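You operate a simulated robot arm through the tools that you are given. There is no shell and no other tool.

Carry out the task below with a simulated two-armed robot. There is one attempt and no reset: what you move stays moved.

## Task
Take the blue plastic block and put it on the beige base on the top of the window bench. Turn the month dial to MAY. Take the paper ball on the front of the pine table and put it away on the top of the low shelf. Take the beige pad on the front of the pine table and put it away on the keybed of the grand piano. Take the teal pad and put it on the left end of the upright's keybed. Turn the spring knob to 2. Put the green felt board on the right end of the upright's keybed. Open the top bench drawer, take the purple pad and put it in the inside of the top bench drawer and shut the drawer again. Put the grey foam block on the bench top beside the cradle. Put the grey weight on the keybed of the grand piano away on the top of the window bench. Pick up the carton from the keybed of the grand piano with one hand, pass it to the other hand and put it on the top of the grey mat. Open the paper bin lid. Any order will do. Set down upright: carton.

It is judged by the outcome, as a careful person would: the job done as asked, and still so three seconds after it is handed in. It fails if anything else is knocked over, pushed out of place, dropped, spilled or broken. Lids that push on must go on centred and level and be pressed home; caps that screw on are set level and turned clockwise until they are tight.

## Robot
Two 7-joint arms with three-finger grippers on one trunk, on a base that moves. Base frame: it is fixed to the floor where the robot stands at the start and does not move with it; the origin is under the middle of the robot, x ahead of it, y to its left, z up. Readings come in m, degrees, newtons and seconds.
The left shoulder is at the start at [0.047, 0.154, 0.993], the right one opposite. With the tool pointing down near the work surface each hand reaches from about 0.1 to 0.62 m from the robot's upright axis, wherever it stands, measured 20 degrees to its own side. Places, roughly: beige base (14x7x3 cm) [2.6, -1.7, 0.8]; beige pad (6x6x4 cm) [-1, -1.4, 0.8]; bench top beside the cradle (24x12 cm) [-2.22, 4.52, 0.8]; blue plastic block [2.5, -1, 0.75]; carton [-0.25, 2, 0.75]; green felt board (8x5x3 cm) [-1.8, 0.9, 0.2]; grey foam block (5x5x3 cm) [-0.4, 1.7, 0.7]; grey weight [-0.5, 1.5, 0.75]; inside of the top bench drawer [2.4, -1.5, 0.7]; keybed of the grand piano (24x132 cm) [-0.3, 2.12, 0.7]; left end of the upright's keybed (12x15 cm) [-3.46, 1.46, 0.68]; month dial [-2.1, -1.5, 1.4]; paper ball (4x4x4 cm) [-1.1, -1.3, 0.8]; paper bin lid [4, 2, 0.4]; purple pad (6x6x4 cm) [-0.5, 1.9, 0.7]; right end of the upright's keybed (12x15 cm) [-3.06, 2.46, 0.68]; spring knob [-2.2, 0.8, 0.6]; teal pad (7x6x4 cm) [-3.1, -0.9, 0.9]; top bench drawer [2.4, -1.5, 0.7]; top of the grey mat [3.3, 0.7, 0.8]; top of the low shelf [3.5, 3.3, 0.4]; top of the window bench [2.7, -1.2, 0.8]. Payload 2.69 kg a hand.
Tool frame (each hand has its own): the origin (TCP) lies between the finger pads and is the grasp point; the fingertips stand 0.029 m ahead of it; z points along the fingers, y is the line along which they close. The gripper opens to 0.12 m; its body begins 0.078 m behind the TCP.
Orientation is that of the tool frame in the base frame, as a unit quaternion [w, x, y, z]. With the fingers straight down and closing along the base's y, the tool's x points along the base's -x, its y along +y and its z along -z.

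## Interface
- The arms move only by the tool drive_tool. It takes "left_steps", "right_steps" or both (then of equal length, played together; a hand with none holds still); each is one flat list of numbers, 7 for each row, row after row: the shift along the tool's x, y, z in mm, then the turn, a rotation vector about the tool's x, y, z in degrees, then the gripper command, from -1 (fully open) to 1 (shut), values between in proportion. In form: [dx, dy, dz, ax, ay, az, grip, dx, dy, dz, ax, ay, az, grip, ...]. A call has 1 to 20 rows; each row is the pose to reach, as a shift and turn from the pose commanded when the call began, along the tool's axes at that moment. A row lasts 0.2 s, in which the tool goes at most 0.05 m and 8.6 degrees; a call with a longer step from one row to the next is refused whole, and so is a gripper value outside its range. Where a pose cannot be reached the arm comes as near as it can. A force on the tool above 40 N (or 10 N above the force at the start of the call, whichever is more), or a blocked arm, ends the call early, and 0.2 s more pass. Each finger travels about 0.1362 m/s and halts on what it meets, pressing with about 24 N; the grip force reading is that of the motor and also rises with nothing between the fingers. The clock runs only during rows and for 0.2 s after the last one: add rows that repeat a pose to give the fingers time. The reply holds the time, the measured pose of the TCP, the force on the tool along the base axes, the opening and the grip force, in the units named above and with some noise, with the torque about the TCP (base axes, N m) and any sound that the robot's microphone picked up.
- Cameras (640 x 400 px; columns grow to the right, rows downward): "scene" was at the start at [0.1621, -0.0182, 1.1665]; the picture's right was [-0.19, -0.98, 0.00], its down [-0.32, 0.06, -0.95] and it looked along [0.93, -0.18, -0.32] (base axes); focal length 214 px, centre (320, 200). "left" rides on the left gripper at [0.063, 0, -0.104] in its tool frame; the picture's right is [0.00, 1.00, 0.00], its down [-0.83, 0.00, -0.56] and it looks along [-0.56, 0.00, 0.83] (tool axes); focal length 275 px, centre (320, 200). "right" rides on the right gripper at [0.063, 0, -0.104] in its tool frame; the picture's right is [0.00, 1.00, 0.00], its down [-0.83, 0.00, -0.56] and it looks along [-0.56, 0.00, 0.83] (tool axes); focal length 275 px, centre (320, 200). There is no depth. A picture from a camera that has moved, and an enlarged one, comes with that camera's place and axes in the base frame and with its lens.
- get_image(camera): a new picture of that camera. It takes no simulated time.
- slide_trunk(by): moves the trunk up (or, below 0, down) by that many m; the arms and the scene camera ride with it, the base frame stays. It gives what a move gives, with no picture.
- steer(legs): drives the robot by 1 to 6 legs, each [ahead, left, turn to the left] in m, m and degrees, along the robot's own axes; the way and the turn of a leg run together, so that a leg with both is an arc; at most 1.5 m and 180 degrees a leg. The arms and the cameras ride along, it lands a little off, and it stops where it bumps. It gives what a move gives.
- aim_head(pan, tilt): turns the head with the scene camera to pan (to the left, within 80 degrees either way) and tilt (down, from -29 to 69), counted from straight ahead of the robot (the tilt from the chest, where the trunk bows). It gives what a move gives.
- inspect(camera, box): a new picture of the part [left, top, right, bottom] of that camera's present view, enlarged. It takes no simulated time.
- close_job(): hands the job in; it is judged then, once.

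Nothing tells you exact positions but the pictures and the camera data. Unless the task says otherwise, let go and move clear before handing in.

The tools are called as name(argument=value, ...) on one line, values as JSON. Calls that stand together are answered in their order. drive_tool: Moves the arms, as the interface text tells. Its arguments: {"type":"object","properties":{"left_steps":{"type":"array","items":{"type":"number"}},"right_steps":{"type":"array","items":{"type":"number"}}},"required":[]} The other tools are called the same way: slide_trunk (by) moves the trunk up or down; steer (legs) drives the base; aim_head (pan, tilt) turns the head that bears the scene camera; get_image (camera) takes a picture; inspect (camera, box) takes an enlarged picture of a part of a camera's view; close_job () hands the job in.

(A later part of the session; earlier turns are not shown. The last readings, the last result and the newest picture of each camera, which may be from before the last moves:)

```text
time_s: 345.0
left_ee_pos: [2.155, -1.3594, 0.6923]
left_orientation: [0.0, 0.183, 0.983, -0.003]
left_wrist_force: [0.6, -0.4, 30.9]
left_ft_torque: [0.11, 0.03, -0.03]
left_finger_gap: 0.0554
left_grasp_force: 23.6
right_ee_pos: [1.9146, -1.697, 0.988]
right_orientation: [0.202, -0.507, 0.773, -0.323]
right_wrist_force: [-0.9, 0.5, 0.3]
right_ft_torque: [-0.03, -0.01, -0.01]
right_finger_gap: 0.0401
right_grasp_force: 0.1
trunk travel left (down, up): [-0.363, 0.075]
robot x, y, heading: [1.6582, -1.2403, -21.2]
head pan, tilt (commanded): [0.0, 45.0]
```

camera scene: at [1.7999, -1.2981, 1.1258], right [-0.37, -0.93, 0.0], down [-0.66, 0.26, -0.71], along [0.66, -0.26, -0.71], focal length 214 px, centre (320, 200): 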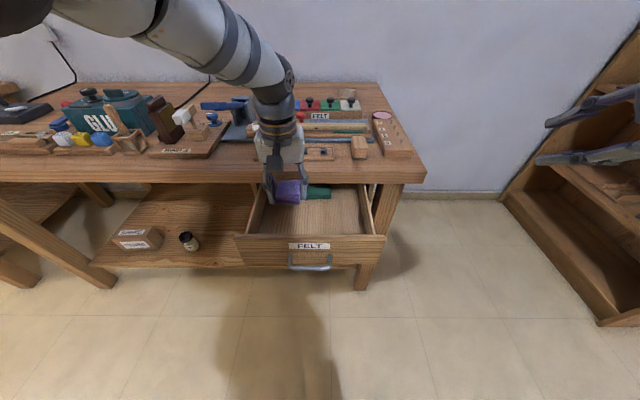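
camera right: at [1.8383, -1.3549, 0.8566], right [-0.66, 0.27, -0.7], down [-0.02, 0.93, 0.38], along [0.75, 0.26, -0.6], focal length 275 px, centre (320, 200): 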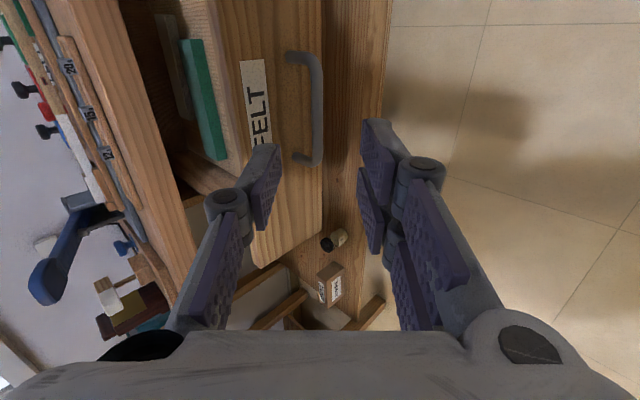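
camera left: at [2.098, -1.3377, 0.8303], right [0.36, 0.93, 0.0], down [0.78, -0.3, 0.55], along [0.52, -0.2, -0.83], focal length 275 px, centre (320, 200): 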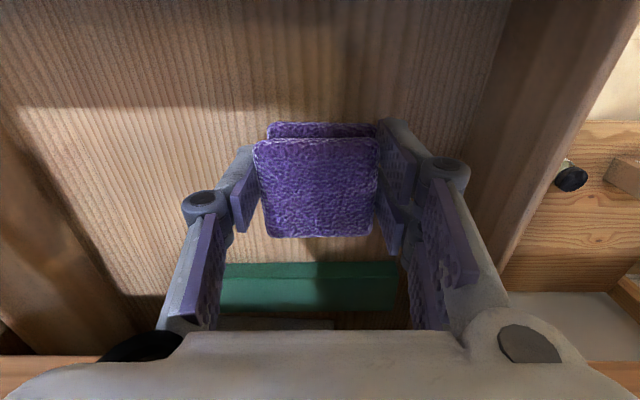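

The pad touches the drawer floor. I'll relieve the pressure, release, and lift the hand out.

drive_tool(left_steps=[0, 0, -4, 0, 0, 0, 0.5, 0, 0, -6, 0, 0, 0, 0.1, 0, 0, -6, 0, 0, 0, -0.1, 0, 0, -6, 0, 0, 0, -0.25, 0, 0, -30, 0, 0, 0, -0.25, 0, 0, -65, 0, 0, 0, -0.25, 0, 0, -105, 0, 0, 0, -0.25, 0, 0, -150, 0, 0, 0, -0.25])

get_image(camera="left")

inspect(camera="scene", box=[220, 120, 400, 280])

```text
time_s: 346.8
left_ee_pos: [2.1562, -1.3618, 0.8416]
left_orientation: [-0.002, 0.182, 0.983, -0.002]
left_wrist_force: [0.6, -1.0, 0.2]
left_ft_torque: [-0.01, 0.0, -0.01]
left_finger_gap: 0.0755
left_grasp_force: 0.0
right_ee_pos: [1.9168, -1.6988, 0.9872]
right_orientation: [0.201, -0.507, 0.774, -0.322]
right_wrist_force: [0.1, -0.1, 0.1]
right_ft_torque: [-0.01, 0.01, 0.01]
right_finger_gap: 0.0401
right_grasp_force: 0.1
trunk travel left (down, up): [-0.363, 0.075]
robot x, y, heading: [1.6574, -1.2428, -21.5]
head pan, tilt (commanded): [0.0, 45.0]
```

```text
taken
camera left: at [2.0981, -1.3386, 0.9467], right [0.36, 0.93, 0.0], down [0.78, -0.3, 0.55], along [0.51, -0.2, -0.83], focal length 275 px, centre (320, 200)
```

left: 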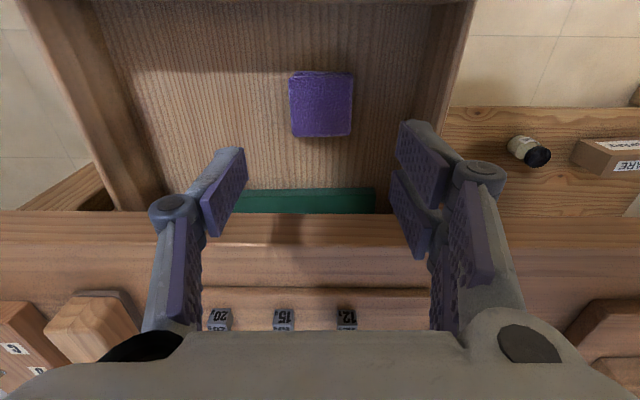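

```text
2.50 times, centred on (310, 200) of scene
camera zoom: at [1.7996, -1.2981, 1.1258], right [-0.37, -0.93, 0.0], down [-0.66, 0.26, -0.71], along [0.66, -0.26, -0.71], focal length 536 px, centre (345, 200)
```

zoom: 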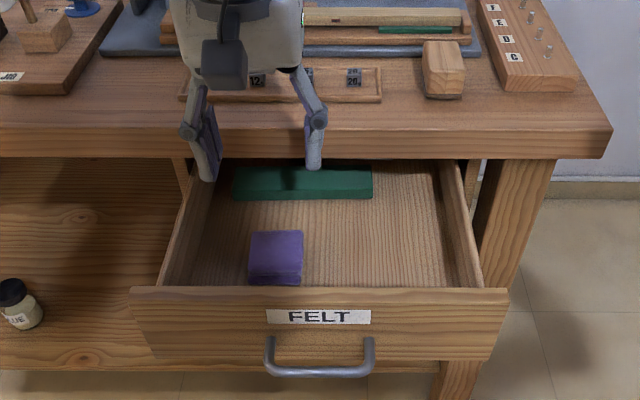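

The purple pad lies in the drawer. I'll raise the left hand, reposition the base, and re-grip the handle with the right hand to push the drawer shut.

drive_tool(left_steps=[15, 10, -40, 0, 0, 0, -0.25, 30, 20, -80, 0, 0, 0, -0.25, 45, 30, -120, 0, 0, 0, -0.25, 60, 45, -160, 0, 0, 0, -0.25, 75, 60, -200, 0, 0, 0, -0.25, 88, 80, -240, 0, 0, 0, -0.25, 88, 100, -270, 0, 0, 0, -0.25])

steer(legs=[[-0.18, 0.15, 0]])

get_image(camera="right")

```text
time_s: 348.4
left_ee_pos: [2.111, -1.235, 1.1104]
left_orientation: [-0.002, 0.182, 0.983, -0.001]
left_wrist_force: [-0.6, 0.6, 0.2]
left_ft_torque: [-0.02, 0.02, 0.02]
left_finger_gap: 0.0749
left_grasp_force: 0.1
right_ee_pos: [1.9168, -1.6977, 0.9877]
right_orientation: [0.2, -0.508, 0.773, -0.322]
right_wrist_force: [0.3, -0.6, -0.6]
right_ft_torque: [0.0, 0.0, 0.04]
right_finger_gap: 0.0405
right_grasp_force: 0.1
trunk travel left (down, up): [-0.363, 0.075]
robot x, y, heading: [1.6623, -1.2415, -21.6]
head pan, tilt (commanded): [0.0, 45.0]
```

```text
time_s: 350.2
left_ee_pos: [1.9969, -1.028, 1.11]
left_orientation: [-0.002, 0.182, 0.983, -0.002]
left_wrist_force: [-0.4, 0.0, 0.7]
left_ft_torque: [-0.02, 0.01, -0.02]
left_finger_gap: 0.0751
left_grasp_force: 0.0
right_ee_pos: [1.8029, -1.4904, 0.9882]
right_orientation: [0.201, -0.508, 0.773, -0.323]
right_wrist_force: [0.2, -0.1, 0.7]
right_ft_torque: [0.01, -0.06, 0.02]
right_finger_gap: 0.0401
right_grasp_force: 0.0
trunk travel left (down, up): [-0.363, 0.075]
robot x, y, heading: [1.5453, -1.0363, -21.7]
head pan, tilt (commanded): [0.0, 45.0]
```

```text
taken
camera right: at [1.7121, -1.5174, 1.0629], right [-0.66, 0.27, -0.7], down [-0.02, 0.93, 0.38], along [0.75, 0.26, -0.6], focal length 275 px, centre (320, 200)
```

right: 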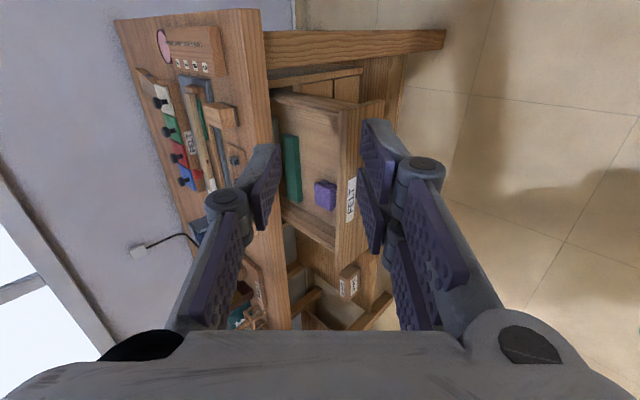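

drive_tool(right_steps=[-29, 15, 29, 0, 0, 0, 0.33, -58, 30, 57, 0, 0, 0, 0.33, -87, 45, 86, 0, 0, 0, 0.33, -116, 60, 115, 0, 0, 0, 0.33, -145, 76, 144, 0, 0, 0, 0.33, -174, 91, 172, 0, 0, 0, 0.33, -203, 106, 196, 0, 0, 0, 0.33, -203, 106, 196, 0, 0, 0, 0.33])

get_image(camera="right")

```text
time_s: 352.0
left_ee_pos: [1.998, -1.029, 1.1086]
left_orientation: [-0.001, 0.182, 0.983, -0.001]
left_wrist_force: [0.5, 0.0, -0.2]
left_ft_torque: [0.03, -0.01, -0.03]
left_finger_gap: 0.0751
left_grasp_force: 0.0
right_ee_pos: [1.9397, -1.3324, 0.7694]
right_orientation: [0.202, -0.507, 0.773, -0.323]
right_wrist_force: [-0.2, 0.7, 0.4]
right_ft_torque: [0.02, 0.01, 0.04]
right_finger_gap: 0.0403
right_grasp_force: 0.0
trunk travel left (down, up): [-0.363, 0.075]
robot x, y, heading: [1.5468, -1.0367, -21.4]
head pan, tilt (commanded): [0.0, 45.0]
```

```text
taken
camera right: at [1.8483, -1.3593, 0.8457], right [-0.66, 0.27, -0.7], down [-0.02, 0.92, 0.38], along [0.75, 0.27, -0.6], focal length 275 px, centre (320, 200)
```

right: 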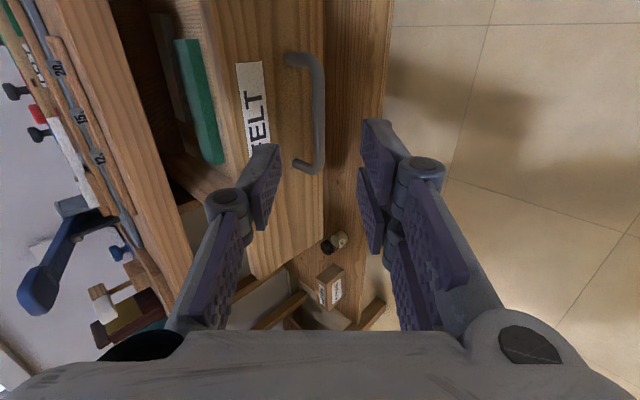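

drive_tool(right_steps=[-2, 3, 20, 0, 0, 0, 0.33, -4, 6, 45, 0, 0, 0, 0.33, -4, 7, 65, 0, 0, 0, 0.33, -4, 7, 80, 0, 0, 0, 0.33, -4, 7, 93, 0, 0, 0, 0.33, -4, 7, 93, 0, 0, 0, 0.6, -4, 7, 93, 0, 0, 0, 0.9, -4, 7, 93, 0, 0, 0, 0.9])

get_image(camera="right")

```text
time_s: 353.8
left_ee_pos: [1.9979, -1.0274, 1.1103]
left_orientation: [-0.001, 0.181, 0.983, -0.002]
left_wrist_force: [-0.2, 0.7, 1.0]
left_ft_torque: [-0.03, 0.0, -0.01]
left_finger_gap: 0.0747
left_grasp_force: 0.0
right_ee_pos: [1.9975, -1.3562, 0.7011]
right_orientation: [0.202, -0.508, 0.773, -0.323]
right_wrist_force: [0.5, 0.1, 12.3]
right_ft_torque: [-0.71, 0.08, 0.86]
right_finger_gap: 0.0097
right_grasp_force: 37.4
trunk travel left (down, up): [-0.363, 0.075]
robot x, y, heading: [1.5467, -1.0372, -21.3]
head pan, tilt (commanded): [0.0, 45.0]
```

```text
taken
camera right: at [1.9062, -1.382, 0.7761], right [-0.66, 0.27, -0.7], down [-0.02, 0.93, 0.38], along [0.75, 0.26, -0.6], focal length 275 px, centre (320, 200)
```

right: 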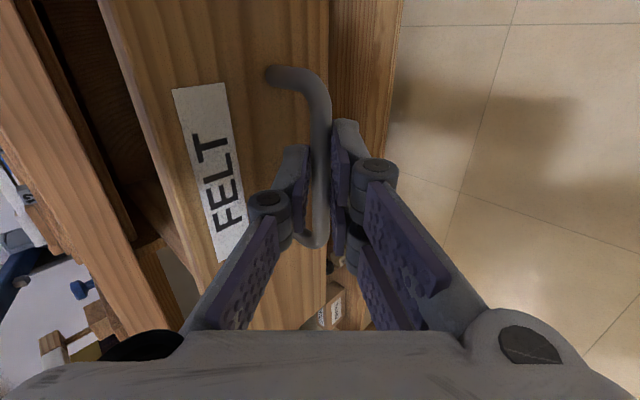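

The handle is gripped again. I'll push the drawer in by driving forward.

steer(legs=[[0.185, 0, 0]])

get_image(camera="scene")

get_image(camera="right")

```text
time_s: 355.4
left_ee_pos: [2.1649, -1.0955, 1.1102]
left_orientation: [-0.001, 0.182, 0.983, -0.002]
left_wrist_force: [0.1, 0.4, -0.5]
left_ft_torque: [0.01, 0.01, -0.01]
left_finger_gap: 0.0749
left_grasp_force: 0.1
right_ee_pos: [2.1658, -1.4234, 0.6997]
right_orientation: [0.201, -0.506, 0.774, -0.324]
right_wrist_force: [-4.8, -9.2, 23.4]
right_ft_torque: [-1.16, 0.11, 0.46]
right_finger_gap: 0.0098
right_grasp_force: 36.6
trunk travel left (down, up): [-0.363, 0.075]
robot x, y, heading: [1.7129, -1.1044, -21.4]
head pan, tilt (commanded): [0.0, 45.0]
```

```text
taken
camera scene: at [1.8543, -1.1587, 1.126], right [-0.37, -0.93, 0.0], down [-0.66, 0.26, -0.71], along [0.66, -0.26, -0.71], focal length 214 px, centre (320, 200)
```

scene: 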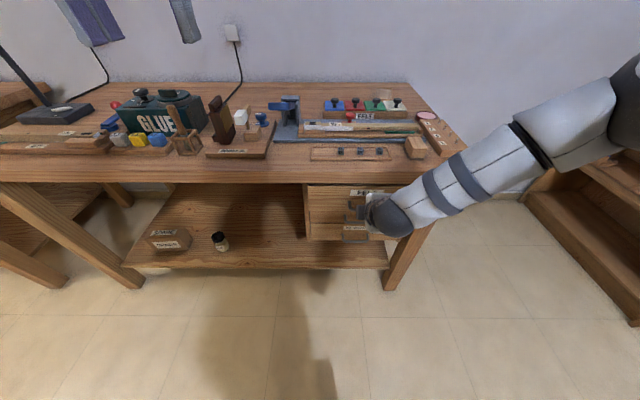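

```text
taken
camera right: at [2.0741, -1.449, 0.776], right [-0.66, 0.27, -0.7], down [-0.02, 0.93, 0.38], along [0.76, 0.26, -0.6], focal length 275 px, centre (320, 200)
```

right: 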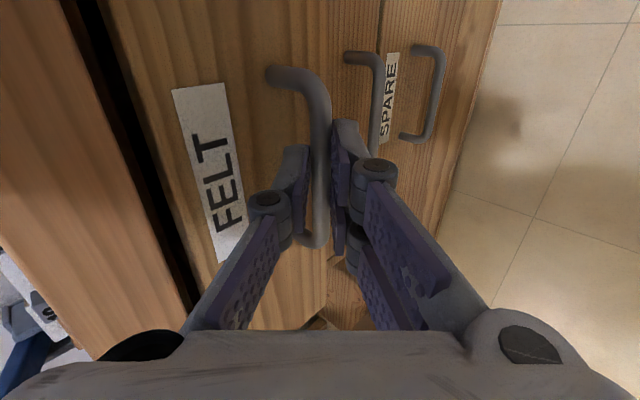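

steer(legs=[[0.02, 0, 0]])

get_image(camera="right")

```text
time_s: 356.1
left_ee_pos: [2.185, -1.1031, 1.1105]
left_orientation: [-0.002, 0.183, 0.983, -0.002]
left_wrist_force: [-0.7, -0.8, -0.5]
left_ft_torque: [0.05, 0.04, 0.03]
left_finger_gap: 0.0753
left_grasp_force: 0.0
right_ee_pos: [2.1853, -1.4311, 0.7006]
right_orientation: [0.201, -0.507, 0.773, -0.325]
right_wrist_force: [-2.8, -4.0, 12.6]
right_ft_torque: [-0.89, 0.22, 0.7]
right_finger_gap: 0.0095
right_grasp_force: 36.8
trunk travel left (down, up): [-0.363, 0.075]
robot x, y, heading: [1.7325, -1.1106, -21.6]
head pan, tilt (commanded): [0.0, 45.0]
```

```text
taken
camera right: at [2.0938, -1.4568, 0.776], right [-0.66, 0.27, -0.71], down [-0.02, 0.93, 0.38], along [0.76, 0.26, -0.6], focal length 275 px, centre (320, 200)
```

right: 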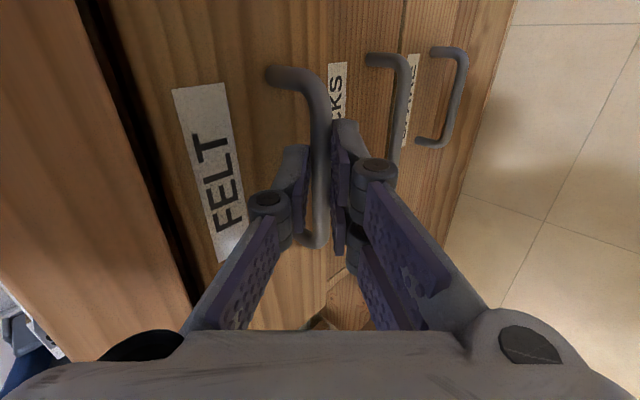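

steer(legs=[[0.012, 0, 0]])

get_image(camera="right")

```text
time_s: 356.9
left_ee_pos: [2.1969, -1.1075, 1.1105]
left_orientation: [-0.001, 0.183, 0.983, -0.001]
left_wrist_force: [-0.2, -0.1, -0.4]
left_ft_torque: [0.02, 0.0, 0.0]
left_finger_gap: 0.0749
left_grasp_force: 0.0
right_ee_pos: [2.197, -1.4361, 0.7]
right_orientation: [0.2, -0.508, 0.772, -0.325]
right_wrist_force: [0.3, -2.8, 6.0]
right_ft_torque: [-0.84, 0.3, 0.74]
right_finger_gap: 0.0094
right_grasp_force: 36.4
trunk travel left (down, up): [-0.363, 0.075]
robot x, y, heading: [1.7441, -1.1165, -21.4]
head pan, tilt (commanded): [0.0, 45.0]
```

```text
taken
camera right: at [2.1051, -1.4612, 0.776], right [-0.65, 0.27, -0.71], down [-0.02, 0.93, 0.37], along [0.76, 0.26, -0.6], focal length 275 px, centre (320, 200)
```

right: 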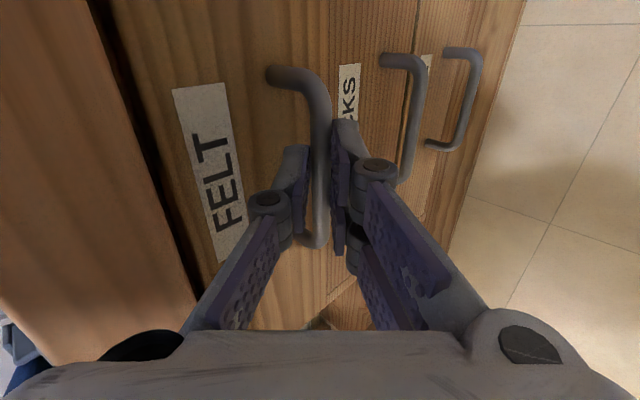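

steer(legs=[[0.012, 0, 0]])

inspect(camera="scene", box=[280, 160, 440, 260])

get_image(camera="right")

```text
time_s: 357.6
left_ee_pos: [2.2066, -1.1107, 1.1109]
left_orientation: [0.0, 0.182, 0.983, -0.002]
left_wrist_force: [0.5, -0.8, 0.6]
left_ft_torque: [0.0, -0.01, 0.0]
left_finger_gap: 0.0751
left_grasp_force: 0.0
right_ee_pos: [2.2064, -1.438, 0.6994]
right_orientation: [0.2, -0.508, 0.773, -0.323]
right_wrist_force: [-23.7, 6.5, 0.1]
right_ft_torque: [-0.36, 0.48, 1.23]
right_finger_gap: 0.0094
right_grasp_force: 37.1
trunk travel left (down, up): [-0.363, 0.075]
robot x, y, heading: [1.7549, -1.1148, -21.2]
head pan, tilt (commanded): [0.0, 45.0]
```

```text
4.00 times, centred on (360, 210) of scene
camera zoom: at [1.8946, -1.1743, 1.1259], right [-0.37, -0.93, 0.0], down [-0.66, 0.26, -0.71], along [0.66, -0.26, -0.71], focal length 858 px, centre (160, 160)
```

zoom: 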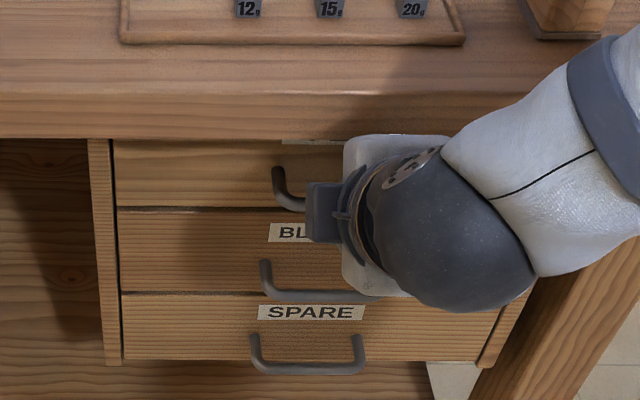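

```text
taken
camera right: at [2.1139, -1.4646, 0.7753], right [-0.66, 0.27, -0.7], down [-0.02, 0.93, 0.38], along [0.75, 0.26, -0.6], focal length 275 px, centre (320, 200)
```

right: 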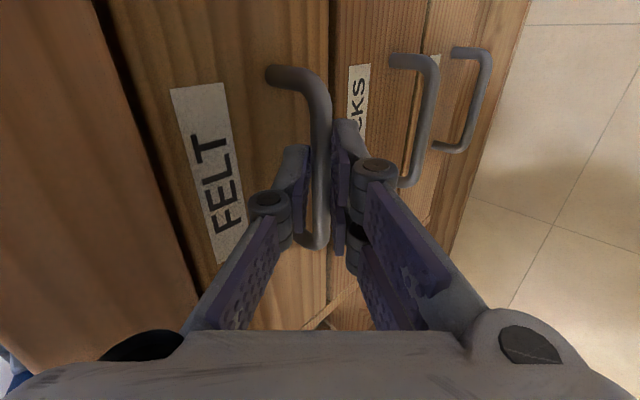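

The drawer is fully shut, with resistance felt and its face flush. I'll release and retreat along the approach line.

drive_tool(right_steps=[0, 0, 0, 0, 0, 0, 0.6, 0, 0, 0, 0, 0, 0, 0.33, 0, 0, -15, 0, 0, 0, 0.33, 0, 0, -35, 0, 0, 0, 0.33, 0, 0, -60, 0, 0, 0, 0.33, 0, 0, -90, 0, 0, 0, 0.33, 0, 0, -120, 0, 0, 0, 0.33])

steer(legs=[[-0.2, 0, 0]])

get_image(camera="scene")

```text
time_s: 359.2
left_ee_pos: [2.2073, -1.111, 1.1097]
left_orientation: [0.0, 0.183, 0.983, -0.002]
left_wrist_force: [0.0, 0.5, -0.3]
left_ft_torque: [0.01, 0.02, 0.0]
left_finger_gap: 0.075
left_grasp_force: 0.0
right_ee_pos: [2.1296, -1.4037, 0.7838]
right_orientation: [0.199, -0.508, 0.773, -0.322]
right_wrist_force: [-0.2, -0.4, -0.2]
right_ft_torque: [0.01, 0.01, 0.02]
right_finger_gap: 0.04
right_grasp_force: 0.1
trunk travel left (down, up): [-0.363, 0.075]
robot x, y, heading: [1.7572, -1.1179, -21.6]
head pan, tilt (commanded): [0.0, 45.0]
```

```text
time_s: 360.8
left_ee_pos: [2.0229, -1.0369, 1.1111]
left_orientation: [-0.002, 0.178, 0.984, -0.001]
left_wrist_force: [-0.7, 0.2, -0.2]
left_ft_torque: [-0.03, -0.07, 0.0]
left_finger_gap: 0.0748
left_grasp_force: 0.0
right_ee_pos: [1.9487, -1.3283, 0.7843]
right_orientation: [0.202, -0.511, 0.771, -0.323]
right_wrist_force: [0.4, 0.2, -0.2]
right_ft_torque: [0.01, 0.0, 0.01]
right_finger_gap: 0.0401
right_grasp_force: 0.1
trunk travel left (down, up): [-0.363, 0.075]
robot x, y, heading: [1.5739, -1.0463, -21.3]
head pan, tilt (commanded): [0.0, 45.0]
```

```text
taken
camera scene: at [1.7123, -1.1022, 1.1259], right [-0.36, -0.93, 0.0], down [-0.66, 0.25, -0.71], along [0.66, -0.25, -0.71], focal length 214 px, centre (320, 200)
```

scene: 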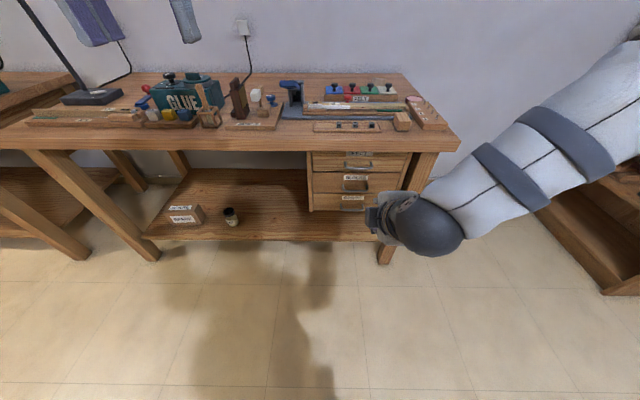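

The drawer is shut. Now for the blue block: I'll un-pitch the right hand, keeping its 90° yaw so it closes front-to-back, and shift left to stand before the block.

drive_tool(right_steps=[0, -10, -30, -6.4, 0, 0, 0, 0, -20, -60, -12.8, 0, 0, -0.2, 0, -30, -90, -19.3, 0, 0, -0.42, 0, -40, -120, -25.7, 0, 0, -0.42, 0, -50, -150, -32.1, 0, 0, -0.42, 0, -60, -180, -38.6, 0, 0, -0.42, 0, -70, -212, -45, 0, 0, -0.42, 0, -70, -212, -45, 0, 0, -0.42])

steer(legs=[[0, 0.61, 0], [0.3, 0, 0]])

get_image(camera="scene")

get_image(camera="right")

```text
time_s: 362.6
left_ee_pos: [2.0227, -1.0379, 1.1095]
left_orientation: [-0.001, 0.18, 0.984, -0.002]
left_wrist_force: [1.3, 0.1, 0.6]
left_ft_torque: [-0.02, 0.01, -0.01]
left_finger_gap: 0.0752
left_grasp_force: 0.1
right_ee_pos: [1.8585, -1.2865, 0.9845]
right_orientation: [-0.01, -0.549, 0.836, -0.001]
right_wrist_force: [1.4, -0.4, 0.2]
right_ft_torque: [0.03, -0.02, -0.04]
right_finger_gap: 0.0854
right_grasp_force: 0.1
trunk travel left (down, up): [-0.363, 0.075]
robot x, y, heading: [1.5692, -1.0457, -21.1]
head pan, tilt (commanded): [0.0, 45.0]
```

```text
time_s: 369.4
left_ee_pos: [2.5271, -0.5879, 1.1106]
left_orientation: [-0.001, 0.181, 0.983, -0.002]
left_wrist_force: [0.9, -0.1, 0.2]
left_ft_torque: [0.03, 0.01, -0.02]
left_finger_gap: 0.0753
left_grasp_force: 0.1
right_ee_pos: [2.3585, -0.8352, 0.9827]
right_orientation: [-0.009, -0.546, 0.837, -0.002]
right_wrist_force: [-0.9, 0.2, -0.3]
right_ft_torque: [0.01, 0.02, 0.0]
right_finger_gap: 0.085
right_grasp_force: 0.0
trunk travel left (down, up): [-0.363, 0.075]
robot x, y, heading: [2.0741, -0.5939, -21.3]
head pan, tilt (commanded): [0.0, 45.0]
```

```text
taken
camera scene: at [2.2158, -0.6522, 1.1257], right [-0.36, -0.93, 0.0], down [-0.66, 0.26, -0.71], along [0.66, -0.26, -0.71], focal length 214 px, centre (320, 200)
```

scene: 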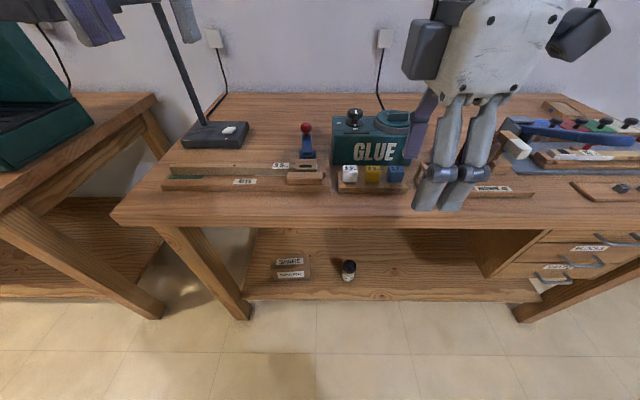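

```text
taken
camera right: at [2.3361, -0.8918, 1.089], right [-0.92, 0.4, 0.01], down [0.34, 0.77, 0.54], along [0.21, 0.5, -0.84], focal length 275 px, centre (320, 200)
```

right: 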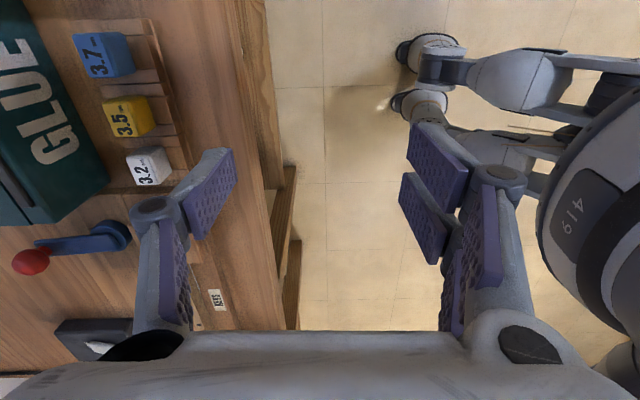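

inspect(camera="scene", box=[310, 90, 440, 210])

inspect(camera="right", box=[0, 0, 240, 200])

```text
3.33 times, centred on (375, 150) of scene
camera zoom: at [2.2158, -0.6522, 1.1257], right [-0.36, -0.93, 0.0], down [-0.66, 0.26, -0.71], along [0.66, -0.26, -0.71], focal length 715 px, centre (137, 367)
```

zoom: 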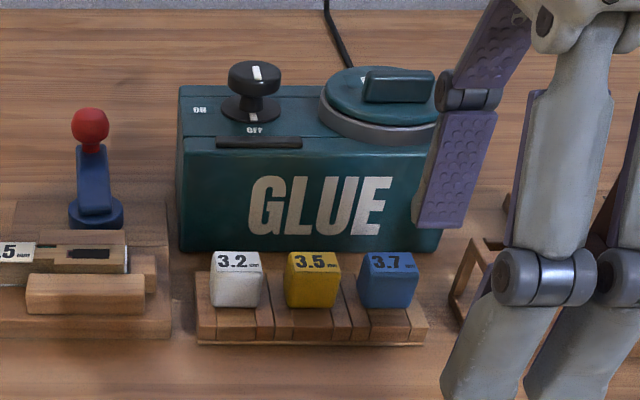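

```text
2.00 times, centred on (120, 100) of right
camera zoom: at [2.3361, -0.8918, 1.089], right [-0.92, 0.4, 0.01], down [0.34, 0.77, 0.54], along [0.21, 0.5, -0.84], focal length 551 px, centre (720, 400)
```

zoom: 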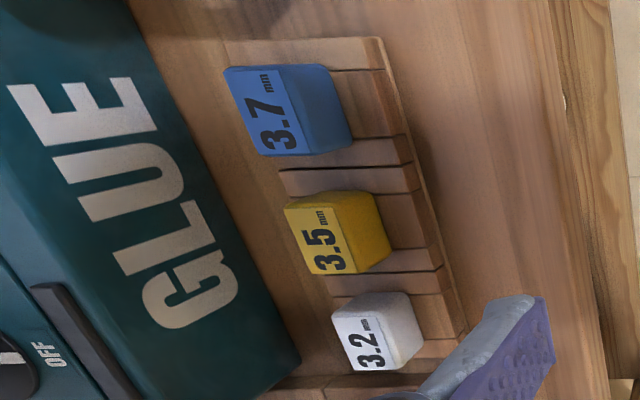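

The blue "3.7" block stands on a stepped tray, 4 cm wide and about 2.7 cm deep, with enough space behind it. I'll bring the right hand above it, offset slightly away from the yellow block.

drive_tool(right_steps=[8, -31, 8, 0, 0, 0, -0.3, 16, -62, 16, 0, 0, 0, -0.2, 24, -94, 24, 0, 0, 0, -0.2, 32, -125, 32, 0, 0, 0, -0.2, 40, -156, 40, 0, 0, 0, -0.2, 47, -187, 48, 0, 0, 0, -0.2, 47, -187, 48, 0, 0, 0, -0.2])

get_image(camera="right")

get_image(camera="scene")

```text
time_s: 371.0
left_ee_pos: [2.5258, -0.589, 1.1096]
left_orientation: [-0.001, 0.182, 0.983, -0.002]
left_wrist_force: [0.2, -0.1, 0.8]
left_ft_torque: [-0.01, 0.0, 0.01]
left_finger_gap: 0.0748
left_grasp_force: 0.0
right_ee_pos: [2.51, -0.9555, 0.9374]
right_orientation: [-0.009, -0.546, 0.838, -0.002]
right_wrist_force: [-0.8, 0.0, -0.2]
right_ft_torque: [0.02, -0.02, 0.01]
right_finger_gap: 0.0719
right_grasp_force: 0.1
trunk travel left (down, up): [-0.363, 0.075]
robot x, y, heading: [2.0733, -0.5973, -21.3]
head pan, tilt (commanded): [0.0, 45.0]
```

```text
taken
camera right: at [2.4866, -1.0105, 1.0427], right [-0.92, 0.4, 0.01], down [0.34, 0.77, 0.54], along [0.21, 0.5, -0.84], focal length 275 px, centre (320, 200)
```

right: 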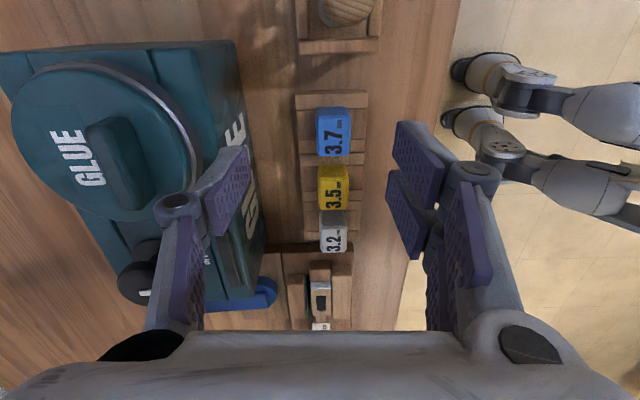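

```text
taken
camera scene: at [2.215, -0.6519, 1.1258], right [-0.36, -0.93, 0.0], down [-0.66, 0.26, -0.71], along [0.66, -0.26, -0.71], focal length 214 px, centre (320, 200)
```

scene: 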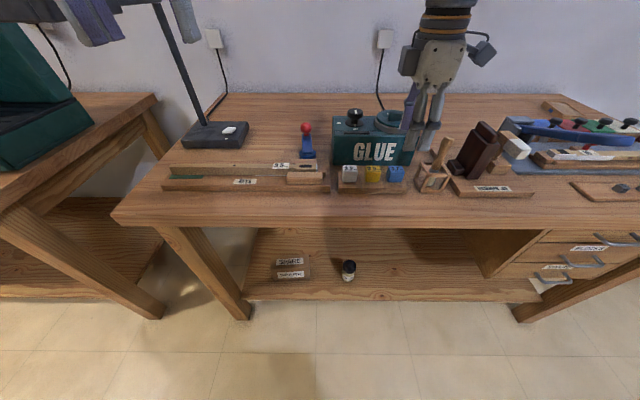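

drive_tool(right_steps=[-6, 11, 0, 0, 0, 0, 0.23, -6, 11, 20, 0, 0, 0, 0.23, -6, 11, 40, 0, 0, 0, 0.23, -6, 11, 60, 0, 0, 0, 0.23, -6, 11, 60, 0, 0, 0, 0.23])

get_image(camera="right")

```text
time_s: 372.2
left_ee_pos: [2.5257, -0.5885, 1.1098]
left_orientation: [-0.002, 0.181, 0.983, -0.002]
left_wrist_force: [-1.2, 1.1, -0.5]
left_ft_torque: [0.0, 0.01, 0.04]
left_finger_gap: 0.0749
left_grasp_force: 0.0
right_ee_pos: [2.5034, -0.9461, 0.8741]
right_orientation: [-0.01, -0.547, 0.837, -0.002]
right_wrist_force: [-0.8, 0.2, -0.4]
right_ft_torque: [-0.01, 0.0, -0.02]
right_finger_gap: 0.0461
right_grasp_force: 0.1
trunk travel left (down, up): [-0.363, 0.075]
robot x, y, heading: [2.0712, -0.5995, -21.4]
head pan, tilt (commanded): [0.0, 45.0]
```

```text
taken
camera right: at [2.4792, -1.0016, 0.9808], right [-0.92, 0.4, 0.01], down [0.34, 0.77, 0.54], along [0.21, 0.5, -0.84], focal length 275 px, centre (320, 200)
```

right: 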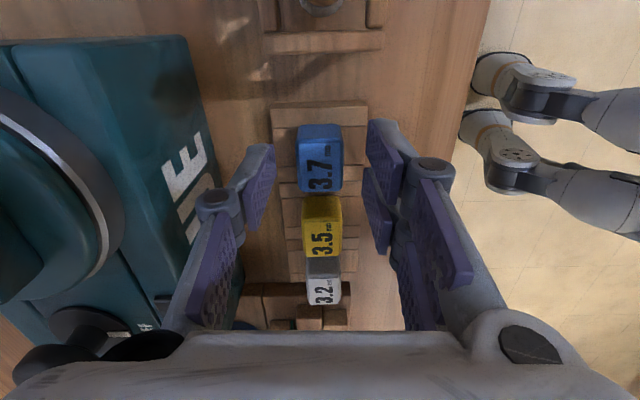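

drive_tool(right_steps=[0, 0, 15, 0, 0, 0, 0.23, 0, 0, 30, 0, 0, 0, 0.23, 0, 0, 36, 0, 0, 0, 0.23, 0, 0, 36, 0, 0, 0, 0.23])

get_image(camera="right")

```text
time_s: 373.2
left_ee_pos: [2.5257, -0.5882, 1.1104]
left_orientation: [-0.001, 0.182, 0.983, -0.002]
left_wrist_force: [0.1, -0.5, -0.5]
left_ft_torque: [0.03, 0.03, 0.0]
left_finger_gap: 0.075
left_grasp_force: 0.0
right_ee_pos: [2.5022, -0.9466, 0.8445]
right_orientation: [-0.007, -0.546, 0.838, -0.005]
right_wrist_force: [-2.3, -1.0, 18.2]
right_ft_torque: [0.44, 0.44, 0.07]
right_finger_gap: 0.0496
right_grasp_force: 2.1
trunk travel left (down, up): [-0.363, 0.075]
robot x, y, heading: [2.0723, -0.5983, -21.3]
head pan, tilt (commanded): [0.0, 45.0]
stopped in row 4 (right hand): the force on the tool passed its limit at 51 N (the readings are from after the stop); the commanded pose is now the measured one
```

```text
taken
camera right: at [2.4782, -1.0019, 0.9502], right [-0.92, 0.4, 0.0], down [0.34, 0.77, 0.54], along [0.22, 0.5, -0.84], focal length 275 px, centre (320, 200)
```

right: 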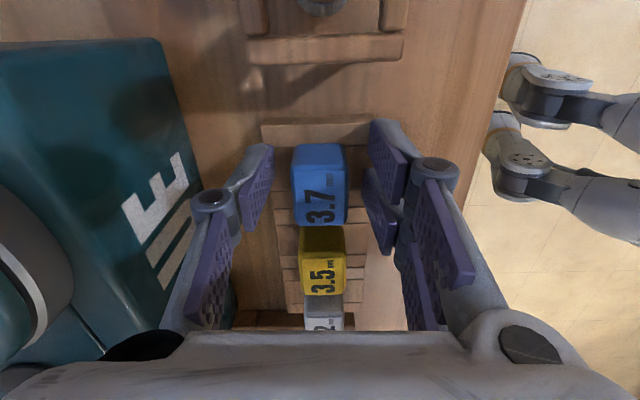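

The fingertips touched the tray edge. I'll rise 6 mm and then close on the block.

drive_tool(right_steps=[0, 0, -3, 0, 0, 0, 0.23, 0, 0, -6, 0, 0, 0, 0.23, 0, 0, -7, 0, 0, 0, 0.4, 0, 0, -7, 0, 0, 0, 0.6, 0, 0, -7, 0, 0, 0, 0.8, 0, 0, -7, 0, 0, 0, 0.8])

get_image(camera="right")

```text
time_s: 374.6
left_ee_pos: [2.5256, -0.5881, 1.1108]
left_orientation: [-0.001, 0.181, 0.983, -0.002]
left_wrist_force: [-0.2, 0.4, 0.4]
left_ft_torque: [0.0, -0.01, -0.02]
left_finger_gap: 0.0752
left_grasp_force: 0.0
right_ee_pos: [2.5011, -0.9461, 0.8484]
right_orientation: [-0.01, -0.547, 0.837, -0.003]
right_wrist_force: [-0.5, 0.5, 0.0]
right_ft_torque: [-0.01, 0.02, 0.01]
right_finger_gap: 0.0251
right_grasp_force: 24.1
trunk travel left (down, up): [-0.363, 0.075]
robot x, y, heading: [2.0744, -0.5951, -21.7]
head pan, tilt (commanded): [0.0, 45.0]
```

```text
taken
camera right: at [2.478, -1.002, 0.9549], right [-0.92, 0.4, 0.0], down [0.34, 0.77, 0.54], along [0.21, 0.5, -0.84], focal length 275 px, centre (320, 200)
```

right: 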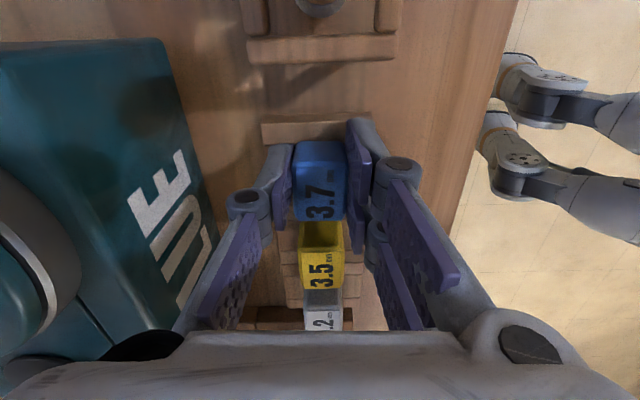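

The blue block is gripped (25 mm). I'll lift it straight up and retract.

drive_tool(right_steps=[0, 0, -20, 0, 0, 0, 0.8, 0, 0, -45, 0, 0, 0, 0.8, 0, 0, -80, 0, 0, 0, 0.8, 0, 0, -115, 0, 0, 0, 0.8, 0, 0, -150, 0, 0, 0, 0.8, 0, 35, -175, 0, 0, 0, 0.8, 0, 70, -190, 0, 0, 0, 0.8, 0, 105, -200, 0, 0, 0, 0.8, 0, 140, -205, 0, 0, 0, 0.8])

get_image(camera="right")

get_image(camera="scene")

```text
time_s: 376.6
left_ee_pos: [2.5268, -0.5879, 1.1102]
left_orientation: [-0.001, 0.181, 0.983, -0.002]
left_wrist_force: [0.4, 0.4, 0.5]
left_ft_torque: [0.0, -0.03, -0.02]
left_finger_gap: 0.075
left_grasp_force: 0.1
right_ee_pos: [2.3747, -0.8873, 1.0546]
right_orientation: [-0.009, -0.547, 0.837, -0.005]
right_wrist_force: [-0.1, 0.4, -0.2]
right_ft_torque: [-0.03, -0.05, 0.03]
right_finger_gap: 0.0251
right_grasp_force: 23.9
trunk travel left (down, up): [-0.363, 0.075]
robot x, y, heading: [2.0715, -0.5963, -21.3]
head pan, tilt (commanded): [0.0, 45.0]
```

```text
taken
camera right: at [2.3506, -0.9419, 1.1606], right [-0.92, 0.4, 0.0], down [0.34, 0.77, 0.54], along [0.21, 0.5, -0.84], focal length 275 px, centre (320, 200)
```

right: 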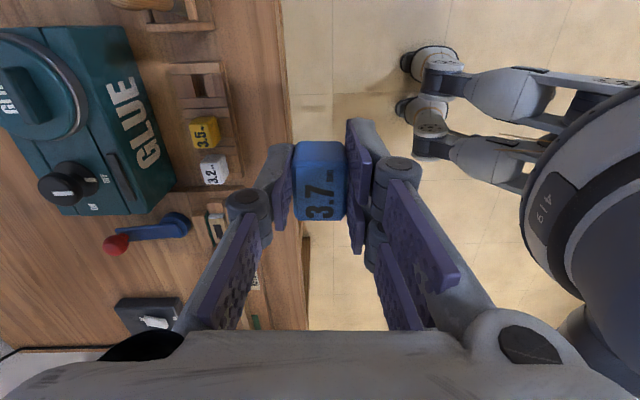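

```text
taken
camera scene: at [2.2148, -0.6521, 1.1258], right [-0.36, -0.93, 0.0], down [-0.66, 0.26, -0.71], along [0.66, -0.26, -0.71], focal length 214 px, centre (320, 200)
```

scene: 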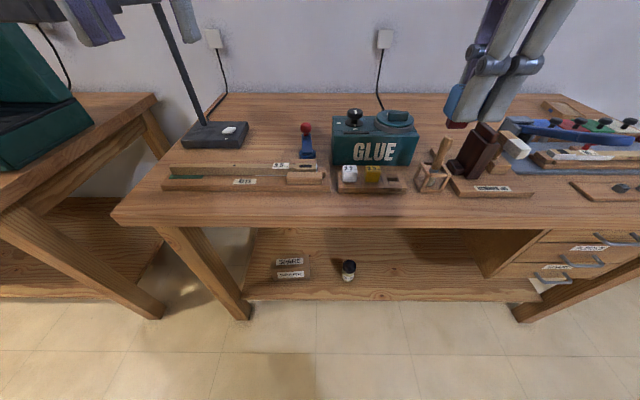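

The blue block is held and the tray was left undisturbed. The beige base is at the far back right, so I'll drive round to the bench's right end and approach it from there.

steer(legs=[[-0.35, 0, 0], [0, -1.45, 0], [0, 0, 90]])

aim_head(pan=-40, tilt=30)

get_image(camera="scene")

```text
time_s: 393.6
left_ee_pos: [1.204, -1.3663, 1.11]
left_orientation: [-0.001, -0.565, 0.825, -0.002]
left_wrist_force: [-0.8, 0.0, -0.3]
left_ft_torque: [0.02, 0.03, -0.01]
left_finger_gap: 0.0753
left_grasp_force: 0.0
right_ee_pos: [1.5025, -1.5184, 1.0547]
right_orientation: [0.004, 0.978, -0.209, 0.008]
right_wrist_force: [0.7, -0.3, -0.6]
right_ft_torque: [-0.03, 0.0, -0.04]
right_finger_gap: 0.0251
right_grasp_force: 24.2
trunk travel left (down, up): [-0.363, 0.075]
robot x, y, heading: [1.2072, -1.8196, 68.1]
head pan, tilt (commanded): [0.0, 45.0]
```

```text
time_s: 394.7
left_ee_pos: [1.2049, -1.366, 1.1097]
left_orientation: [0.0, -0.565, 0.825, -0.002]
left_wrist_force: [0.5, 0.4, 0.6]
left_ft_torque: [-0.01, -0.07, 0.02]
left_finger_gap: 0.075
left_grasp_force: 0.0
right_ee_pos: [1.5026, -1.5203, 1.0541]
right_orientation: [0.005, 0.978, -0.209, 0.008]
right_wrist_force: [0.3, 0.0, 0.2]
right_ft_torque: [-0.01, -0.01, 0.02]
right_finger_gap: 0.025
right_grasp_force: 23.7
trunk travel left (down, up): [-0.363, 0.075]
robot x, y, heading: [1.2104, -1.8202, 68.4]
head pan, tilt (commanded): [-40.0, 30.0]
```

```text
taken
camera scene: at [1.3157, -1.7109, 1.1483], right [0.47, -0.88, 0.0], down [-0.44, -0.24, -0.87], along [0.76, 0.41, -0.5], focal length 214 px, centre (320, 200)
```

scene: 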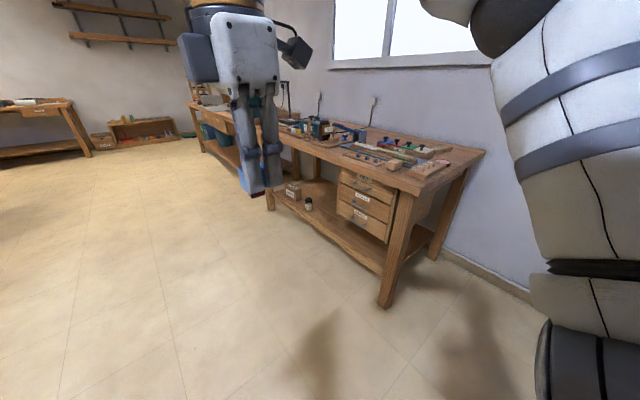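

steer(legs=[[0, -1.1, 0]])

aim_head(pan=-10, tilt=40)

get_image(camera="scene")

get_image(camera="right")

```text
time_s: 403.6
left_ee_pos: [2.2271, -1.777, 1.1108]
left_orientation: [0.001, -0.562, 0.827, -0.002]
left_wrist_force: [0.2, 0.1, -0.6]
left_ft_torque: [0.01, 0.01, 0.01]
left_finger_gap: 0.0748
left_grasp_force: 0.0
right_ee_pos: [2.5221, -1.9317, 1.0533]
right_orientation: [0.005, 0.978, -0.21, 0.011]
right_wrist_force: [0.4, -0.4, -0.7]
right_ft_torque: [-0.03, 0.01, 0.05]
right_finger_gap: 0.0251
right_grasp_force: 23.5
trunk travel left (down, up): [-0.363, 0.075]
robot x, y, heading: [2.2305, -2.2297, 68.1]
head pan, tilt (commanded): [-40.0, 30.0]
stopped in leg 1: the robot was blocked; the commanded pose is now the measured one
```

```text
time_s: 404.5
left_ee_pos: [2.2264, -1.7769, 1.1098]
left_orientation: [0.001, -0.562, 0.827, -0.003]
left_wrist_force: [-0.3, -0.6, 1.1]
left_ft_torque: [-0.01, -0.01, -0.01]
left_finger_gap: 0.0751
left_grasp_force: 0.1
right_ee_pos: [2.5227, -1.9292, 1.0548]
right_orientation: [0.004, 0.977, -0.212, 0.01]
right_wrist_force: [0.7, -0.3, -1.3]
right_ft_torque: [0.0, -0.01, -0.04]
right_finger_gap: 0.025
right_grasp_force: 24.1
trunk travel left (down, up): [-0.363, 0.075]
robot x, y, heading: [2.2332, -2.2268, 68.3]
head pan, tilt (commanded): [-10.0, 40.0]
```

```text
taken
camera scene: at [2.3003, -2.0918, 1.1331], right [0.85, -0.53, 0.0], down [-0.34, -0.54, -0.77], along [0.41, 0.65, -0.64], focal length 214 px, centre (320, 200)
```

scene: 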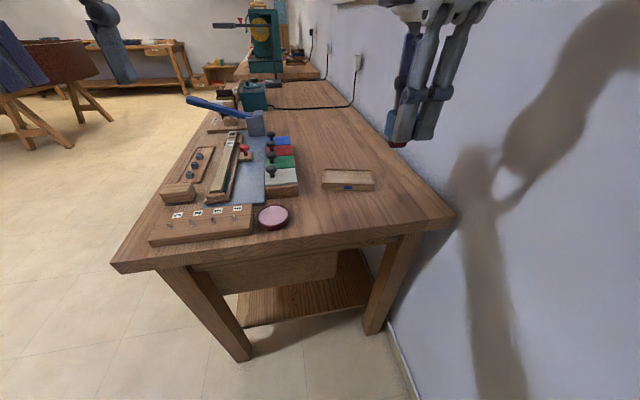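

```text
taken
camera right: at [2.5781, -1.9543, 1.1606], right [-0.41, -0.91, 0.0], down [-0.77, 0.35, 0.54], along [-0.49, 0.22, -0.84], focal length 275 px, centre (320, 200)
```

right: 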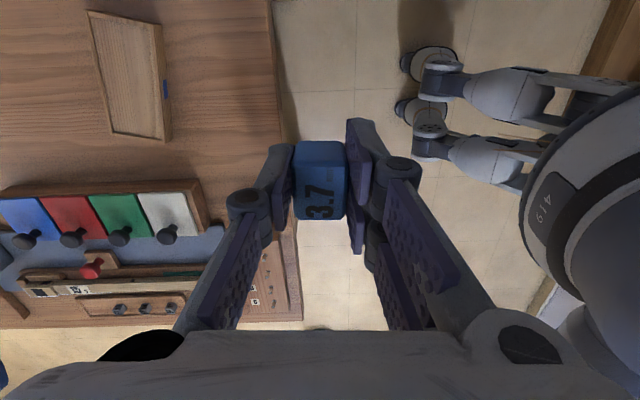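

steer(legs=[[0, 0.02, 0]])

inspect(camera="scene", box=[250, 120, 450, 240])

inspect(camera="right", box=[50, 0, 250, 160])

```text
time_s: 405.4
left_ee_pos: [2.209, -1.7681, 1.1111]
left_orientation: [0.0, -0.562, 0.827, -0.001]
left_wrist_force: [0.0, 1.1, -0.2]
left_ft_torque: [-0.06, -0.02, -0.01]
left_finger_gap: 0.0747
left_grasp_force: 0.1
right_ee_pos: [2.5045, -1.9237, 1.0543]
right_orientation: [0.005, 0.977, -0.212, 0.009]
right_wrist_force: [0.4, 0.1, -1.0]
right_ft_torque: [0.01, 0.0, -0.04]
right_finger_gap: 0.0248
right_grasp_force: 24.1
trunk travel left (down, up): [-0.363, 0.075]
robot x, y, heading: [2.2134, -2.2217, 68.0]
head pan, tilt (commanded): [-10.0, 40.0]
```

```text
3.20 times, centred on (350, 180) of scene
camera zoom: at [2.2832, -2.0847, 1.133], right [0.85, -0.53, 0.0], down [-0.34, -0.55, -0.77], along [0.41, 0.65, -0.64], focal length 686 px, centre (224, 264)
```

zoom: 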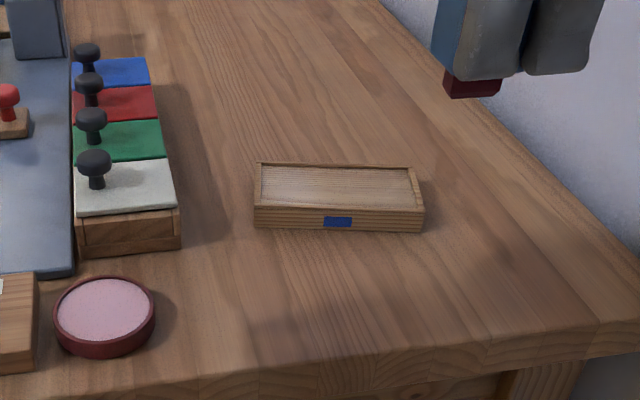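

```text
2.50 times, centred on (150, 80) of right
camera zoom: at [2.5612, -1.9472, 1.1601], right [-0.41, -0.91, 0.01], down [-0.77, 0.35, 0.54], along [-0.49, 0.22, -0.84], focal length 688 px, centre (745, 500)
```

zoom: 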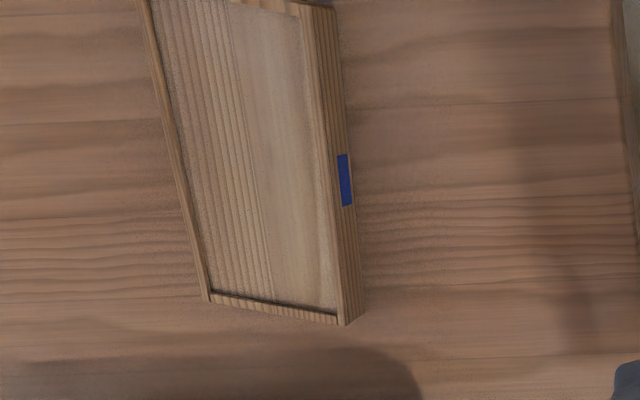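

The beige base is a shallow tray with a blue mark, centred near (2.62, -1.727). I'll move 0.1 m closer, then bring the blue block over it and rotate to align.

steer(legs=[[0.1, 0, 0]])

drive_tool(right_steps=[7, -20, 25, 0, 0, 2, 0.8, 13, -41, 50, 0, 0, 4, 0.8, 20, -62, 75, 0, 0, 6, 0.8, 27, -83, 100, 0, 0, 8, 0.8, 34, -104, 125, 0, 0, 10, 0.8, 40, -124, 145, 0, 0, 12.4, 0.8, 40, -124, 145, 0, 0, 12.4, 0.8])

get_image(camera="scene")

get_image(camera="right")

```text
time_s: 406.5
left_ee_pos: [2.245, -1.6803, 1.1088]
left_orientation: [0.0, -0.563, 0.827, -0.002]
left_wrist_force: [0.7, 0.5, -0.2]
left_ft_torque: [-0.05, -0.01, 0.03]
left_finger_gap: 0.0748
left_grasp_force: 0.0
right_ee_pos: [2.5422, -1.8343, 1.0541]
right_orientation: [0.004, 0.978, -0.21, 0.009]
right_wrist_force: [-0.7, 0.2, -0.4]
right_ft_torque: [-0.04, 0.02, -0.01]
right_finger_gap: 0.025
right_grasp_force: 24.1
trunk travel left (down, up): [-0.363, 0.075]
robot x, y, heading: [2.2524, -2.1311, 67.9]
head pan, tilt (commanded): [-10.0, 40.0]
```

```text
time_s: 408.1
left_ee_pos: [2.2445, -1.6811, 1.1109]
left_orientation: [0.001, -0.563, 0.827, -0.002]
left_wrist_force: [0.0, 0.4, 0.6]
left_ft_torque: [0.02, 0.01, 0.02]
left_finger_gap: 0.075
left_grasp_force: 0.1
right_ee_pos: [2.6317, -1.7384, 0.9083]
right_orientation: [0.003, 0.949, -0.315, 0.009]
right_wrist_force: [0.0, -0.1, 0.2]
right_ft_torque: [0.02, 0.0, 0.02]
right_finger_gap: 0.0251
right_grasp_force: 24.5
trunk travel left (down, up): [-0.363, 0.075]
robot x, y, heading: [2.2471, -2.1347, 68.1]
head pan, tilt (commanded): [-10.0, 40.0]
```

```text
taken
camera scene: at [2.3197, -1.9955, 1.1331], right [0.85, -0.53, 0.0], down [-0.34, -0.55, -0.77], along [0.41, 0.65, -0.64], focal length 214 px, centre (320, 200)
```

scene: 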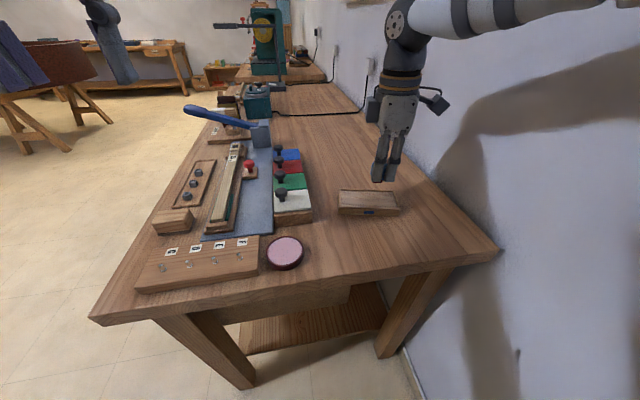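

```text
taken
camera right: at [2.6803, -1.775, 1.0141], right [-0.59, -0.8, 0.0], down [-0.68, 0.5, 0.54], along [-0.43, 0.32, -0.84], focal length 275 px, centre (320, 200)
```

right: 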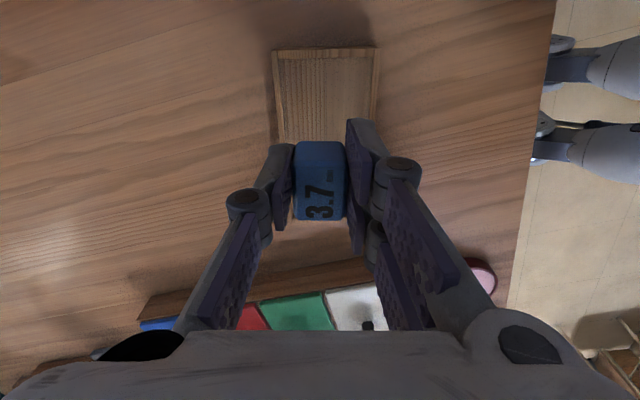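

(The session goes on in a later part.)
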